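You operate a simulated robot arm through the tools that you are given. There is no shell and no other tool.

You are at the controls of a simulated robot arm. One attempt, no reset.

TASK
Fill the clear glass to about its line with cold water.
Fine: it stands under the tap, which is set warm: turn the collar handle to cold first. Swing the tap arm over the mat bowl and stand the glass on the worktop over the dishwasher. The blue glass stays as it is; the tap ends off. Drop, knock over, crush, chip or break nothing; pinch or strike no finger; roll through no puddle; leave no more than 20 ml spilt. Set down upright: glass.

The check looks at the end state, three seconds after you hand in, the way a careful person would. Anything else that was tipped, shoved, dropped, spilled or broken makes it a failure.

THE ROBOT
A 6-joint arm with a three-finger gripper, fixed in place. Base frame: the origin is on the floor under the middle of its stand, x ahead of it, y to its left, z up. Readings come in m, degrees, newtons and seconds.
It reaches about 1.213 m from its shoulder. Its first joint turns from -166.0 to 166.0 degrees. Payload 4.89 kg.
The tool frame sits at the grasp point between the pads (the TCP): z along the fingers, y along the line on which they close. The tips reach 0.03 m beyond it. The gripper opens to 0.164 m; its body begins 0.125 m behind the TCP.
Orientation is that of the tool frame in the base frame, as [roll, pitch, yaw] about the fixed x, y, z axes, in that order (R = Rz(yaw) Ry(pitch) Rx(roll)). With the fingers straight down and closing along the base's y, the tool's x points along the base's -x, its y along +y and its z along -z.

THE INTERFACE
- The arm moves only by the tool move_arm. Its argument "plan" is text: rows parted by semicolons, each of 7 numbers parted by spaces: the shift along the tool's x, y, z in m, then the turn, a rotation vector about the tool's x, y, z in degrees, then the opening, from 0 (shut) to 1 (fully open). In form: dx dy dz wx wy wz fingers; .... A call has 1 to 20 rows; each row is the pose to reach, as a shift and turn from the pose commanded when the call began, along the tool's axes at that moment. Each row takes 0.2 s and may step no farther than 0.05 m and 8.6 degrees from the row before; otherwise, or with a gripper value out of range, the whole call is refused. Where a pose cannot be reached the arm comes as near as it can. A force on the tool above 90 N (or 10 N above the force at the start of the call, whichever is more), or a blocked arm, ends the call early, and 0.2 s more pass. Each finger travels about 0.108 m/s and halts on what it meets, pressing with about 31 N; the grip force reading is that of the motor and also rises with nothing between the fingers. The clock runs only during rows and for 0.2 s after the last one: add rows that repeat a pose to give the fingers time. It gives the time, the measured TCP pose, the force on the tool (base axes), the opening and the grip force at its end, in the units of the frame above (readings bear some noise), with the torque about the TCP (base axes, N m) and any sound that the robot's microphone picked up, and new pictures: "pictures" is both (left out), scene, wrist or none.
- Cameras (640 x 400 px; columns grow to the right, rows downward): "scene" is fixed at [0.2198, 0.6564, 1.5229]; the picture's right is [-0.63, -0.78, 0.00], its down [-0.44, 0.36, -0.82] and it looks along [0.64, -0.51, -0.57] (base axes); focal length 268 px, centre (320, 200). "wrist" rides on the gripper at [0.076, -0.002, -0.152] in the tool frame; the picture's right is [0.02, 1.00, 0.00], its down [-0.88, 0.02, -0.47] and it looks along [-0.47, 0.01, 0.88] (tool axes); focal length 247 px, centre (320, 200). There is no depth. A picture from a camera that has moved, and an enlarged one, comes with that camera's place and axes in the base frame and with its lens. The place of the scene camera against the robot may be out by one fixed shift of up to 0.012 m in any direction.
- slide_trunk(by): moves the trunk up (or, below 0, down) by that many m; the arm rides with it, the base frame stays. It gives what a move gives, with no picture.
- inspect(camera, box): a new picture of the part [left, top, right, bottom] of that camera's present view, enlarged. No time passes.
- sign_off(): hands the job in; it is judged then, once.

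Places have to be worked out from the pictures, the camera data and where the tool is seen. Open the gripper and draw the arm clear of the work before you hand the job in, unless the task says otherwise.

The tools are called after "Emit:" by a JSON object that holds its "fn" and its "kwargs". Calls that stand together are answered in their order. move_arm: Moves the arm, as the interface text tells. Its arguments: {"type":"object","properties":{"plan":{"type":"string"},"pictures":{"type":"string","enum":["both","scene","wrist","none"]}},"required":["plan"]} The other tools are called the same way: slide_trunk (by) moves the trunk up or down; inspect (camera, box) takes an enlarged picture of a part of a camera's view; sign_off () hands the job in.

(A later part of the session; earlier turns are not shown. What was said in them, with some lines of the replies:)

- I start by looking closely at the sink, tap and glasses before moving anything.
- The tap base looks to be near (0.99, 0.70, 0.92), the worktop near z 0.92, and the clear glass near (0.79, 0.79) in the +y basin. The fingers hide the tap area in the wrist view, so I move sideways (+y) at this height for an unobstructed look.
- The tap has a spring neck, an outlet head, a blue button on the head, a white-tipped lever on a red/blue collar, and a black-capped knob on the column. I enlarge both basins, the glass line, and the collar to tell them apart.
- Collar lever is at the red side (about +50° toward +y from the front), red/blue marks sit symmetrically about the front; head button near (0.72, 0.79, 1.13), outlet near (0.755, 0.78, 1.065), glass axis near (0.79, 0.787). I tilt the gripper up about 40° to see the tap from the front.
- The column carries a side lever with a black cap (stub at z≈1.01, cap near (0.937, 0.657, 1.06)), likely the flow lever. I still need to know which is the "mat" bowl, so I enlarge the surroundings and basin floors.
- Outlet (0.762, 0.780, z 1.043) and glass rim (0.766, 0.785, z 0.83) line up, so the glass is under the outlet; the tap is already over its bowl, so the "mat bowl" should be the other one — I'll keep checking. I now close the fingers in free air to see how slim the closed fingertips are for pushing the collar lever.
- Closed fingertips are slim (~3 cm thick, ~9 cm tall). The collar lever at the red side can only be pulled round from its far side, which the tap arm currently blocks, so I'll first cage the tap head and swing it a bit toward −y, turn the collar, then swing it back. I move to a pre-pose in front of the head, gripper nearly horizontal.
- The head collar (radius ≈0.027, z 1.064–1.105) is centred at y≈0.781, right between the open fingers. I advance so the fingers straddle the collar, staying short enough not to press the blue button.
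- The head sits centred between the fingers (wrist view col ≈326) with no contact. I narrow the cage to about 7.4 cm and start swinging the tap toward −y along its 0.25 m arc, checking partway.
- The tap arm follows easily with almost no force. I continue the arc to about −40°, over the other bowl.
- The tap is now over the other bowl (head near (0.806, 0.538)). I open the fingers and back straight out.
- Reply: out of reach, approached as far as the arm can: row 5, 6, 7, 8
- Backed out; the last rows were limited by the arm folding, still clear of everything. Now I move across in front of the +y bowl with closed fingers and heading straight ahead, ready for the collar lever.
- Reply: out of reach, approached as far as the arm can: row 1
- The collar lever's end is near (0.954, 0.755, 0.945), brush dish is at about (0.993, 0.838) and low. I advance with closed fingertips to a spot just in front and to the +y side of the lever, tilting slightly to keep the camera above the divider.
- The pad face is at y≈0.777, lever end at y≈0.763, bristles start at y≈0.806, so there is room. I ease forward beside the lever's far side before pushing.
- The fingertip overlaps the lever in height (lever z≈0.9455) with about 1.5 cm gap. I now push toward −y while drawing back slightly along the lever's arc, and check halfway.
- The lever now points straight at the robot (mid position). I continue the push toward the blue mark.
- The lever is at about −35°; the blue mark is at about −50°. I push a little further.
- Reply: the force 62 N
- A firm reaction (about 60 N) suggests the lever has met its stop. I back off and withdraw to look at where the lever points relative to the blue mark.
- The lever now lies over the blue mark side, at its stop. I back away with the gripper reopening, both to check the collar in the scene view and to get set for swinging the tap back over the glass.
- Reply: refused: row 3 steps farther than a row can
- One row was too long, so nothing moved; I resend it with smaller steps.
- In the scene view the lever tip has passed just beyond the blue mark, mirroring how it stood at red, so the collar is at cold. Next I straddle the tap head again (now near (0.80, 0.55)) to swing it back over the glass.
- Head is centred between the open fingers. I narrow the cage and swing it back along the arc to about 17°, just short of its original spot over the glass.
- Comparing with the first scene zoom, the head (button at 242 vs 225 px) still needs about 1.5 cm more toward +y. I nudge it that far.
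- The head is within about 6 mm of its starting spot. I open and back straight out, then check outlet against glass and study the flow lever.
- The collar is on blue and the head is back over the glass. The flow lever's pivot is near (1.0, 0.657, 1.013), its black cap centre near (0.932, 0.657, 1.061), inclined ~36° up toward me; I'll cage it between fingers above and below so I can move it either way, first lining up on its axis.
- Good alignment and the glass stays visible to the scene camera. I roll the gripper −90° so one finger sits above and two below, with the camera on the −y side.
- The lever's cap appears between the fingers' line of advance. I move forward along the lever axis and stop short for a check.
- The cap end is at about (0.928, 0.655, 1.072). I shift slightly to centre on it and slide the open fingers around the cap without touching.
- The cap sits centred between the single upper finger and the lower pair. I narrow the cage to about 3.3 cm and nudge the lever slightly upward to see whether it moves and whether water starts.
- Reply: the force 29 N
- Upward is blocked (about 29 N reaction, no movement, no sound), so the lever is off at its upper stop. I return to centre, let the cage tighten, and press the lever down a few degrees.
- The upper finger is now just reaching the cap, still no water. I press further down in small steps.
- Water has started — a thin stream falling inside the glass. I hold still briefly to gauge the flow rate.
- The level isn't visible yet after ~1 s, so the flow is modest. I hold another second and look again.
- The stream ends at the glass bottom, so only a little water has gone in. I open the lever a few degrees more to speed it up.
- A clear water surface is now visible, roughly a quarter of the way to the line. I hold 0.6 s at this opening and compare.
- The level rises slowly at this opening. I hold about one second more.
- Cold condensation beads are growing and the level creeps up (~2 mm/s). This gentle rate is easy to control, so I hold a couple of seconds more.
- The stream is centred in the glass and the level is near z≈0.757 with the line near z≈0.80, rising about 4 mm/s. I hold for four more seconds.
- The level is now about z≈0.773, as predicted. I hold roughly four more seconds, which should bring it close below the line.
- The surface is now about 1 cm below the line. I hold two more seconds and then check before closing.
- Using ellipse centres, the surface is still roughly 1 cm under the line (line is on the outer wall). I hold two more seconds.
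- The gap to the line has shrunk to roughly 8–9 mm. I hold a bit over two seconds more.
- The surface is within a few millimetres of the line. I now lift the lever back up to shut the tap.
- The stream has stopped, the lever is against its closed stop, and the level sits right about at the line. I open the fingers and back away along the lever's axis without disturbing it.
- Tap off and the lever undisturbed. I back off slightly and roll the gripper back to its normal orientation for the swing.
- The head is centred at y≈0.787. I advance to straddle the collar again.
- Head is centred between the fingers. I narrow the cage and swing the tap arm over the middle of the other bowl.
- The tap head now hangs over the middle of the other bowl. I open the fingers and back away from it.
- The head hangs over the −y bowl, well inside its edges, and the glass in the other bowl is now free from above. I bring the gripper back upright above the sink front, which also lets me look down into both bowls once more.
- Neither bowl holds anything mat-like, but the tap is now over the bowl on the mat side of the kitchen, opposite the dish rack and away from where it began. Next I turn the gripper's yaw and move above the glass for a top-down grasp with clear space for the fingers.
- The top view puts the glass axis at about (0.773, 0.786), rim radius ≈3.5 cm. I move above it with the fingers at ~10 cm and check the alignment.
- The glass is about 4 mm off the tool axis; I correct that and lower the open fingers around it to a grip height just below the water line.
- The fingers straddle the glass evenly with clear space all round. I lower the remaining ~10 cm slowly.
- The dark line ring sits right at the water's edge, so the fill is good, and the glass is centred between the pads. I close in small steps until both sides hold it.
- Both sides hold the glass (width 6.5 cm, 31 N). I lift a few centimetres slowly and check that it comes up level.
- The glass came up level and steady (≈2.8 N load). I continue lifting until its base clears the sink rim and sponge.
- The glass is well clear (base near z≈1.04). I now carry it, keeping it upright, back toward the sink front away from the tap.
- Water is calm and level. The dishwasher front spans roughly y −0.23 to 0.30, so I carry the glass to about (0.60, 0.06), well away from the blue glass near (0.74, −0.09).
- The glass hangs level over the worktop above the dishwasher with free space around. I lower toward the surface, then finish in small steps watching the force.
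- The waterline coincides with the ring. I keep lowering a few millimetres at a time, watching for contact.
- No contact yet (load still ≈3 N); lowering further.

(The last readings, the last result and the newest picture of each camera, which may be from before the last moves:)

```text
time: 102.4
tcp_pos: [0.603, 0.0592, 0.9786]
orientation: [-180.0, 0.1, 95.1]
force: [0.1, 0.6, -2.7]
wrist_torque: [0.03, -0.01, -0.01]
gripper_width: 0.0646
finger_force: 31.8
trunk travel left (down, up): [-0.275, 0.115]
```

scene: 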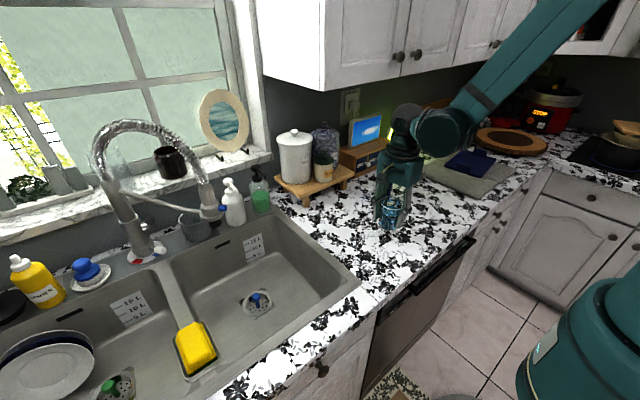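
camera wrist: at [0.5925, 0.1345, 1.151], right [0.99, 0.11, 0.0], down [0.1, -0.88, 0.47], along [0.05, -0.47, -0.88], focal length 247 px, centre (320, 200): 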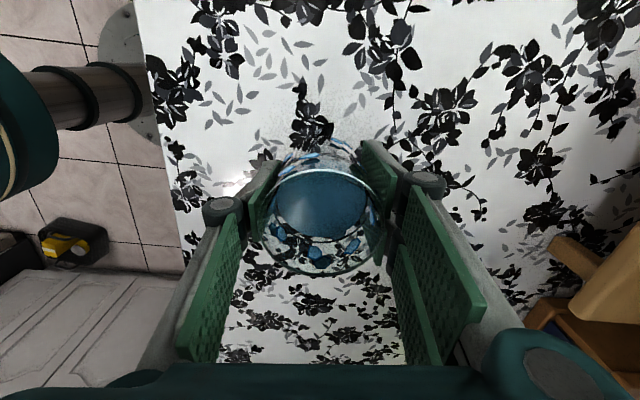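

Emit:
{"fn": "move_arm", "kwargs": {"plan": "0 0 0.0015 0 0 0 0.35; 0 0 0.003 0 0 0 0.35; 0 0 0.003 0 0 0 0.35", "pictures": "none"}}

Emit:
{"fn": "inspect", "kwargs": {"camera": "scene", "box": [360, 185, 420, 235]}}

```text
time: 103.2
tcp_pos: [0.6021, 0.0596, 0.9774]
orientation: [180.0, 0.0, 95.1]
force: [0.6, 0.1, -3.8]
wrist_torque: [-0.01, 0.02, 0.0]
gripper_width: 0.0648
finger_force: 30.9
trunk travel left (down, up): [-0.275, 0.115]
```

```text
8.00 times, centred on (390, 210) of scene
camera zoom: at [0.2198, 0.6564, 1.5229], right [-0.63, -0.78, 0.0], down [-0.44, 0.36, -0.82], along [0.64, -0.51, -0.57], focal length 2145 px, centre (-240, 120)
```

zoom: 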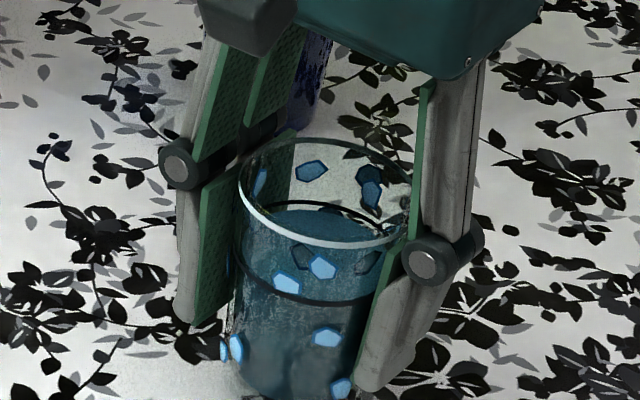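

Still hanging freely. Two more small steps.

Emit:
{"fn": "move_arm", "kwargs": {"plan": "0 0 0.0015 0 0 0 0.35; 0 0 0.003 0 0 0 0.35; 0 0 0.003 0 0 0 0.35", "pictures": "none"}}

```text
time: 104.0
tcp_pos: [0.6009, 0.0592, 0.9734]
orientation: [-179.9, 0.1, 95.0]
force: [0.2, -0.2, -2.7]
wrist_torque: [-0.03, 0.0, 0.0]
gripper_width: 0.0644
finger_force: 31.2
trunk travel left (down, up): [-0.275, 0.115]
```

Emit:
{"fn": "move_arm", "kwargs": {"plan": "0 0 0.0015 0 0 0 0.35; 0 0 0.003 0 0 0 0.35; 0 0 0.003 0 0 0 0.35", "pictures": "none"}}

Emit:
{"fn": "inspect", "kwargs": {"camera": "scene", "box": [360, 190, 420, 240]}}

```text
time: 104.8
tcp_pos: [0.6027, 0.0577, 0.9687]
orientation: [180.0, 0.0, 95.0]
force: [6.0, -2.3, 14.8]
wrist_torque: [-0.05, 0.07, 0.0]
gripper_width: 0.0648
finger_force: 31.5
trunk travel left (down, up): [-0.275, 0.115]
```

```text
8.00 times, centred on (390, 215) of scene
camera zoom: at [0.2198, 0.6564, 1.5229], right [-0.63, -0.78, 0.0], down [-0.44, 0.36, -0.82], along [0.64, -0.51, -0.57], focal length 2145 px, centre (-240, 80)
```

zoom: 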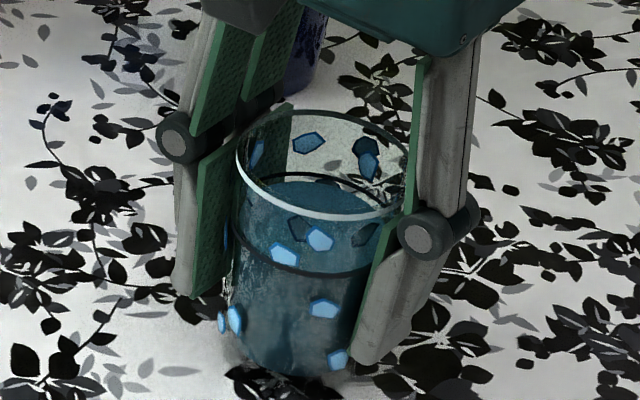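

Contact: the force flipped to about +15 N, so the glass is standing on the worktop. I ease the pressure off slightly, then open the fingers gradually.

Emit:
{"fn": "move_arm", "kwargs": {"plan": "0 0 -0.0008 0 0 0 0.35; 0 0 -0.0008 0 0 0 0.35", "pictures": "none"}}

```text
time: 105.4
tcp_pos: [0.6032, 0.058, 0.9702]
orientation: [180.0, 0.0, 95.0]
force: [-0.3, 0.0, -2.5]
wrist_torque: [0.0, 0.01, 0.01]
gripper_width: 0.0646
finger_force: 31.2
trunk travel left (down, up): [-0.275, 0.115]
```

The load is back on the gripper, so the base is barely off the surface; I lower half of that back.

Emit:
{"fn": "move_arm", "kwargs": {"plan": "0 0 0.0003 0 0 0 0.35; 0 0 0.0004 0 0 0 0.35", "pictures": "none"}}

```text
time: 106.0
tcp_pos: [0.6024, 0.0582, 0.9701]
orientation: [179.9, 0.0, 95.0]
force: [0.7, -0.3, -2.3]
wrist_torque: [-0.01, 0.0, 0.04]
gripper_width: 0.0645
finger_force: 31.2
trunk travel left (down, up): [-0.275, 0.115]
```

Emit:
{"fn": "move_arm", "kwargs": {"plan": "0 0 0.0003 0 0 0 0.35; 0 0 0.0003 0 0 0 0.35", "pictures": "none"}}

```text
time: 106.6
tcp_pos: [0.6016, 0.0591, 0.9704]
orientation: [-180.0, -0.1, 95.2]
force: [-0.5, -0.1, -3.3]
wrist_torque: [0.01, 0.0, 0.0]
gripper_width: 0.0644
finger_force: 31.0
trunk travel left (down, up): [-0.275, 0.115]
```

Emit:
{"fn": "move_arm", "kwargs": {"plan": "0 0 0.0005 0 0 0 0.35; 0 0 0.0007 0 0 0 0.35; 0 0 0.0007 0 0 0 0.35", "pictures": "none"}}

```text
time: 107.4
tcp_pos: [0.6017, 0.0593, 0.969]
orientation: [-180.0, 0.0, 95.1]
force: [5.1, 3.1, 14.0]
wrist_torque: [0.17, 0.13, -0.1]
gripper_width: 0.0645
finger_force: 31.0
trunk travel left (down, up): [-0.275, 0.115]
```

Emit:
{"fn": "move_arm", "kwargs": {"plan": "0 0 -0.0002 0 0 0 0.35; 0 0 -0.0003 0 0 0 0.35", "pictures": "none"}}

```text
time: 108.0
tcp_pos: [0.6017, 0.0583, 0.9694]
orientation: [180.0, -0.1, 95.1]
force: [3.3, 1.7, 6.3]
wrist_torque: [0.02, 0.1, -0.03]
gripper_width: 0.0644
finger_force: 30.9
trunk travel left (down, up): [-0.275, 0.115]
```

The glass now rests on the worktop with a light ~6 N press. I open the fingers slowly and evenly.

Emit:
{"fn": "move_arm", "kwargs": {"plan": "0 0 0 0 0 0 0.385; 0 0 0 0 0 0 0.395; 0 0 0 0 0 0 0.405; 0 0 0 0 0 0 0.42; 0 0 0 0 0 0 0.45; 0 0 0 0 0 0 0.5; 0 0 0 0 0 0 0.55; 0 0 0 0 0 0 0.6; 0 0 0 0 0 0 0.6", "pictures": "both"}}

Emit:
{"fn": "inspect", "kwargs": {"camera": "scene", "box": [360, 170, 440, 240]}}

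Emit:
{"fn": "inspect", "kwargs": {"camera": "wrist", "box": [200, 120, 440, 270]}}

```text
time: 110.0
tcp_pos: [0.6008, 0.0603, 0.9693]
orientation: [180.0, -0.1, 95.0]
force: [0.3, 0.1, 0.1]
wrist_torque: [-0.01, 0.01, 0.02]
gripper_width: 0.0985
finger_force: 0.1
trunk travel left (down, up): [-0.275, 0.115]
camera wrist: at [0.5926, 0.1349, 1.1214], right [0.99, 0.11, 0.0], down [0.1, -0.88, 0.47], along [0.05, -0.47, -0.88], focal length 247 px, centre (320, 200)
```

scene: 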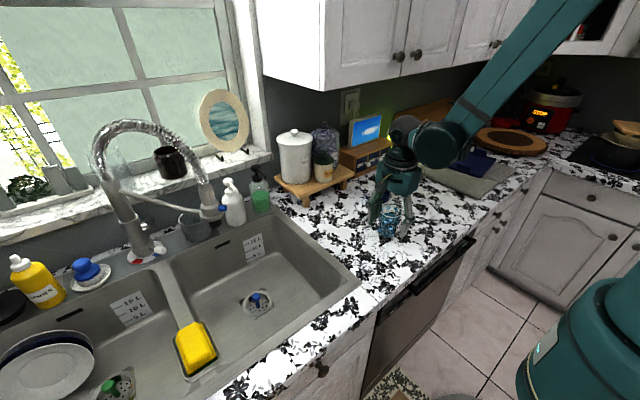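
wrist: 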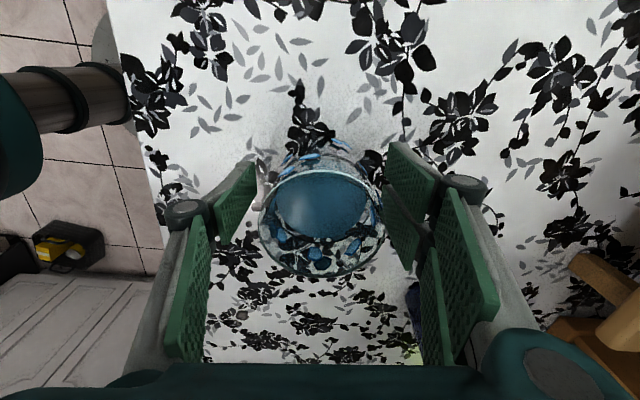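

```text
5.71 times, centred on (400, 205) of scene
camera zoom: at [0.2198, 0.6564, 1.5229], right [-0.63, -0.78, 0.0], down [-0.44, 0.36, -0.82], along [0.64, -0.51, -0.57], focal length 1532 px, centre (-137, 171)
```

zoom: 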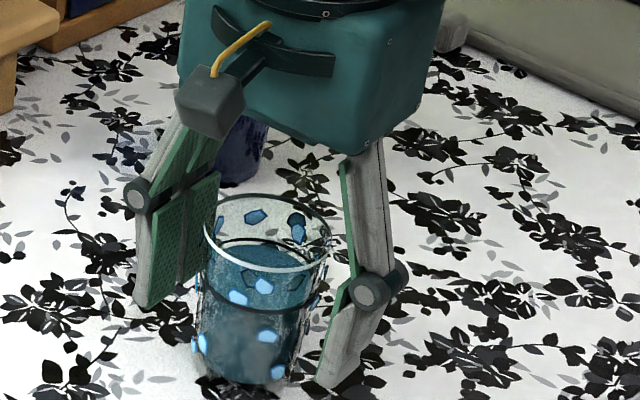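

```text
2.67 times, centred on (320, 195) of wrist
camera zoom: at [0.5926, 0.1349, 1.1214], right [0.99, 0.11, 0.0], down [0.1, -0.88, 0.47], along [0.05, -0.47, -0.88], focal length 659 px, centre (320, 213)
```

zoom: 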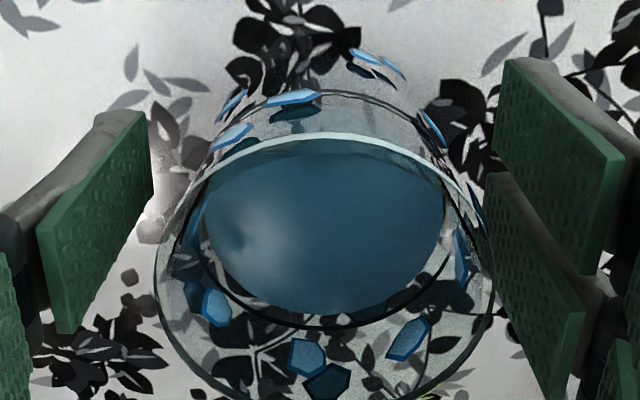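

The glass stands free and upright between the open fingers. I rise straight up slowly to clear it.

Emit:
{"fn": "move_arm", "kwargs": {"plan": "0 0 -0.01 0 0 0 0.6; 0 0 -0.03 0 0 0 0.6; 0 0 -0.055 0 0 0 0.6; 0 0 -0.085 0 0 0 0.6; 0 0 -0.12 0 0 0 0.6; 0 0 -0.16 0 0 0 0.6; 0 0 -0.2 0 0 0 0.6; 0 0 -0.24 0 0 0 0.6; 0 0 -0.28 0 0 0 0.6; 0 0 -0.28 0 0 0 0.6", "pictures": "both"}}

Emit:
{"fn": "inspect", "kwargs": {"camera": "scene", "box": [350, 160, 450, 240]}}

Emit:
{"fn": "inspect", "kwargs": {"camera": "wrist", "box": [200, 60, 520, 260]}}

```text
time: 112.2
tcp_pos: [0.6009, 0.0596, 1.2508]
orientation: [180.0, 0.0, 95.1]
force: [-0.9, 0.2, 0.1]
wrist_torque: [-0.01, -0.05, 0.01]
gripper_width: 0.0983
finger_force: 0.1
trunk travel left (down, up): [-0.275, 0.115]
camera wrist: at [0.592, 0.136, 1.4032], right [0.99, 0.11, 0.0], down [0.1, -0.88, 0.47], along [0.05, -0.47, -0.88], focal length 247 px, centre (320, 200)
```

scene: 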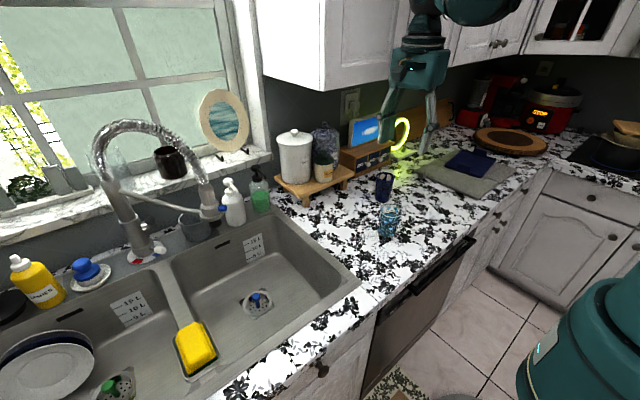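
wrist: 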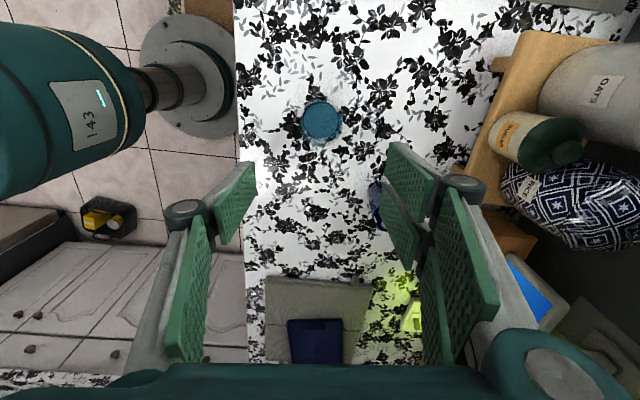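

```text
5.00 times, centred on (400, 200) of scene
camera zoom: at [0.2198, 0.6564, 1.5229], right [-0.63, -0.78, 0.0], down [-0.44, 0.36, -0.82], along [0.64, -0.51, -0.57], focal length 1341 px, centre (-80, 200)
```

zoom: 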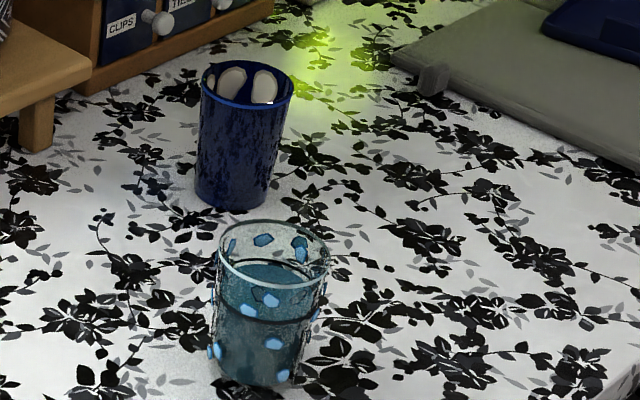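

```text
2.00 times, centred on (360, 160) of wrist
camera zoom: at [0.592, 0.136, 1.4032], right [0.99, 0.11, 0.0], down [0.1, -0.88, 0.47], along [0.05, -0.47, -0.88], focal length 494 px, centre (240, 280)
```

zoom: 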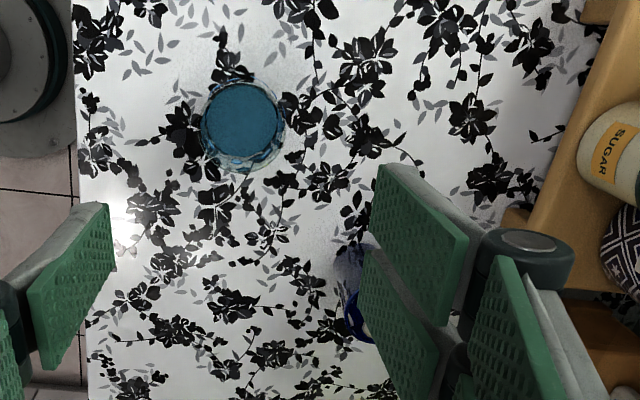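

The clear glass stands upright on the worktop, filled to its line; the blue glass is exactly where it was. I draw the arm up and back, clear of everything, then do a final check.

Emit:
{"fn": "move_arm", "kwargs": {"plan": "0.0388 -0.01 -0.0122 0 0 0 0.6; 0.0776 -0.02 -0.0244 0 0 0 0.6; 0.1164 -0.03 -0.0367 0 0 0 0.6; 0.1552 -0.04 -0.0489 0 0 0 0.6; 0.194 -0.0499 -0.0611 0 0 0 0.6; 0.2328 -0.0599 -0.0733 0 0 0 0.6; 0.2716 -0.0699 -0.0856 0 0 0 0.6; 0.3104 -0.0799 -0.0978 0 0 0 0.6; 0.3492 -0.0899 -0.11 0 0 0 0.6; 0.3492 -0.0899 -0.11 0 0 0 0.6", "pictures": "both"}}

Emit:
{"fn": "inspect", "kwargs": {"camera": "scene", "box": [350, 160, 450, 240]}}

Emit:
{"fn": "inspect", "kwargs": {"camera": "scene", "box": [80, 180, 320, 330]}}

Emit:
{"fn": "inspect", "kwargs": {"camera": "scene", "box": [0, 250, 240, 400]}}

```text
time: 114.4
tcp_pos: [0.4773, 0.3991, 1.3594]
orientation: [-179.9, 0.0, 95.2]
force: [-0.5, 0.9, -0.7]
wrist_torque: [-0.13, -0.01, 0.0]
gripper_width: 0.0982
finger_force: 0.0
trunk travel left (down, up): [-0.275, 0.115]
camera wrist: at [0.4686, 0.4751, 1.5116], right [0.99, 0.11, 0.0], down [0.1, -0.88, 0.47], along [0.05, -0.47, -0.88], focal length 247 px, centre (320, 200)
```

scene: 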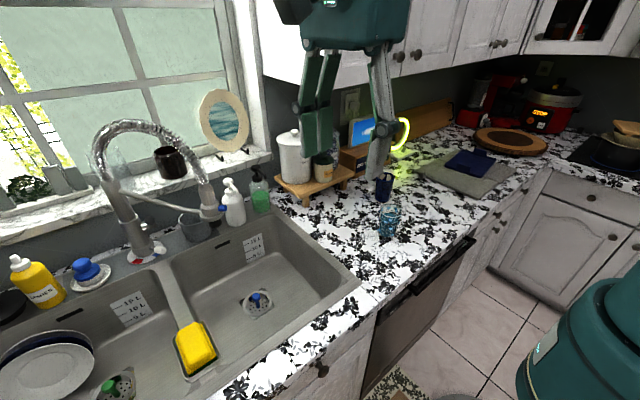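
wrist: 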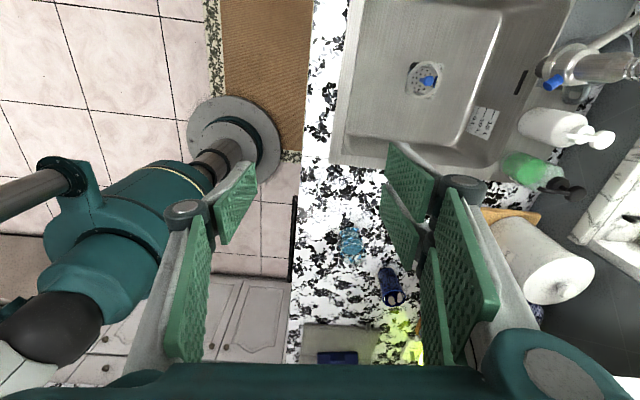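

```text
5.00 times, centred on (400, 200) of scene
camera zoom: at [0.2198, 0.6564, 1.5229], right [-0.63, -0.78, 0.0], down [-0.44, 0.36, -0.82], along [0.64, -0.51, -0.57], focal length 1341 px, centre (-80, 200)
```

zoom: 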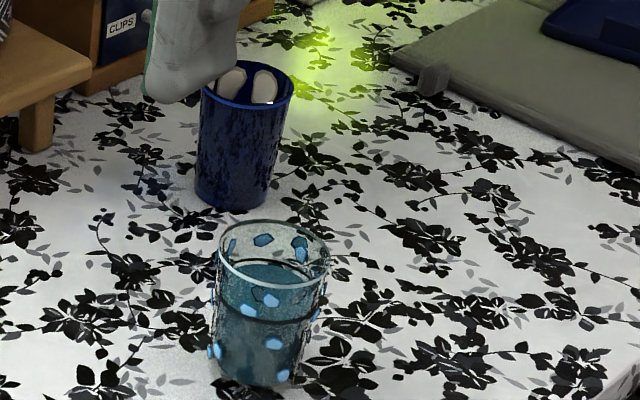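

```text
2.67 times, centred on (200, 255) of scene
camera zoom: at [0.2198, 0.6564, 1.5229], right [-0.63, -0.78, 0.0], down [-0.44, 0.36, -0.82], along [0.64, -0.51, -0.57], focal length 715 px, centre (640, 53)
```

zoom: 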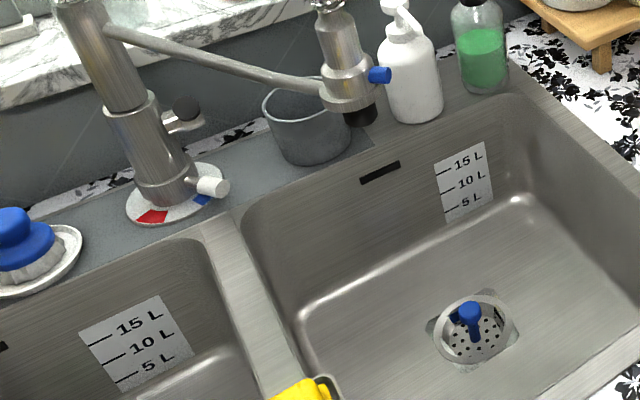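

```text
2.67 times, centred on (120, 325) of scene
camera zoom: at [0.2198, 0.6564, 1.5229], right [-0.63, -0.78, 0.0], down [-0.44, 0.36, -0.82], along [0.64, -0.51, -0.57], focal length 715 px, centre (853, -133)
```

zoom: 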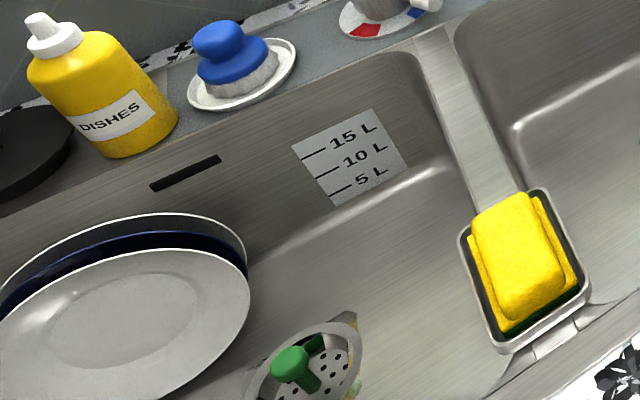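

All checks look good: tap off, collar at blue, head over the −y bowl, clear glass filled and upright, nothing else disturbed. I open the gripper fully in free air before handing in.

Emit:
{"fn": "move_arm", "kwargs": {"plan": "0 0 0 0 0 0 0.8; 0 0 0 0 0 0 1; 0 0 0 0 0 0 1", "pictures": "scene"}}

```text
time: 115.2
tcp_pos: [0.4777, 0.3992, 1.3597]
orientation: [179.9, -0.1, 95.0]
force: [-0.1, 0.7, -0.2]
wrist_torque: [0.0, 0.0, -0.01]
gripper_width: 0.1638
finger_force: 0.2
trunk travel left (down, up): [-0.275, 0.115]
```

scene: 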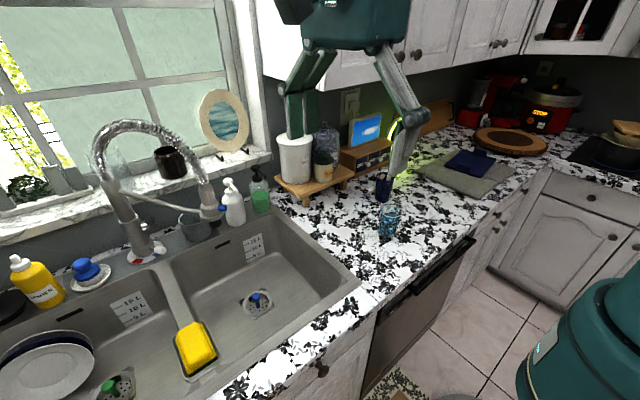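

The arm is clear with the gripper open, and the scene is in the requested end state. I hand the job in.

Emit:
{"fn": "sign_off", "kwargs": {}}

```text
The job is handed in.
```

I've handed the job in. The clear glass is filled with cold water to about its line and stands upright on the worktop over the dishwasher.

- **Water:** I turned the collar handle from warm all the way to cold before opening the tap. The water level sits at the ring on the glass, give or take a few millimetres.
- **Tap:** It is off, with no stream showing.
- **Tap arm:** It hangs over the bowl nearer the dishwasher. I saw no mat in either bowl, so I took "mat bowl" to mean the other bowl, since the tap started over the glass's own. If you meant the bowl with the plates, the arm is on the wrong side.
- **Glass:** It is at about x 0.60, y 0.06, roughly 20 cm from the blue glass.
- **Everything else:** I saw nothing spilt, knocked or moved, and the blue glass is where it was. The arm is drawn back with the gripper open.

The check's result hasn't come back.
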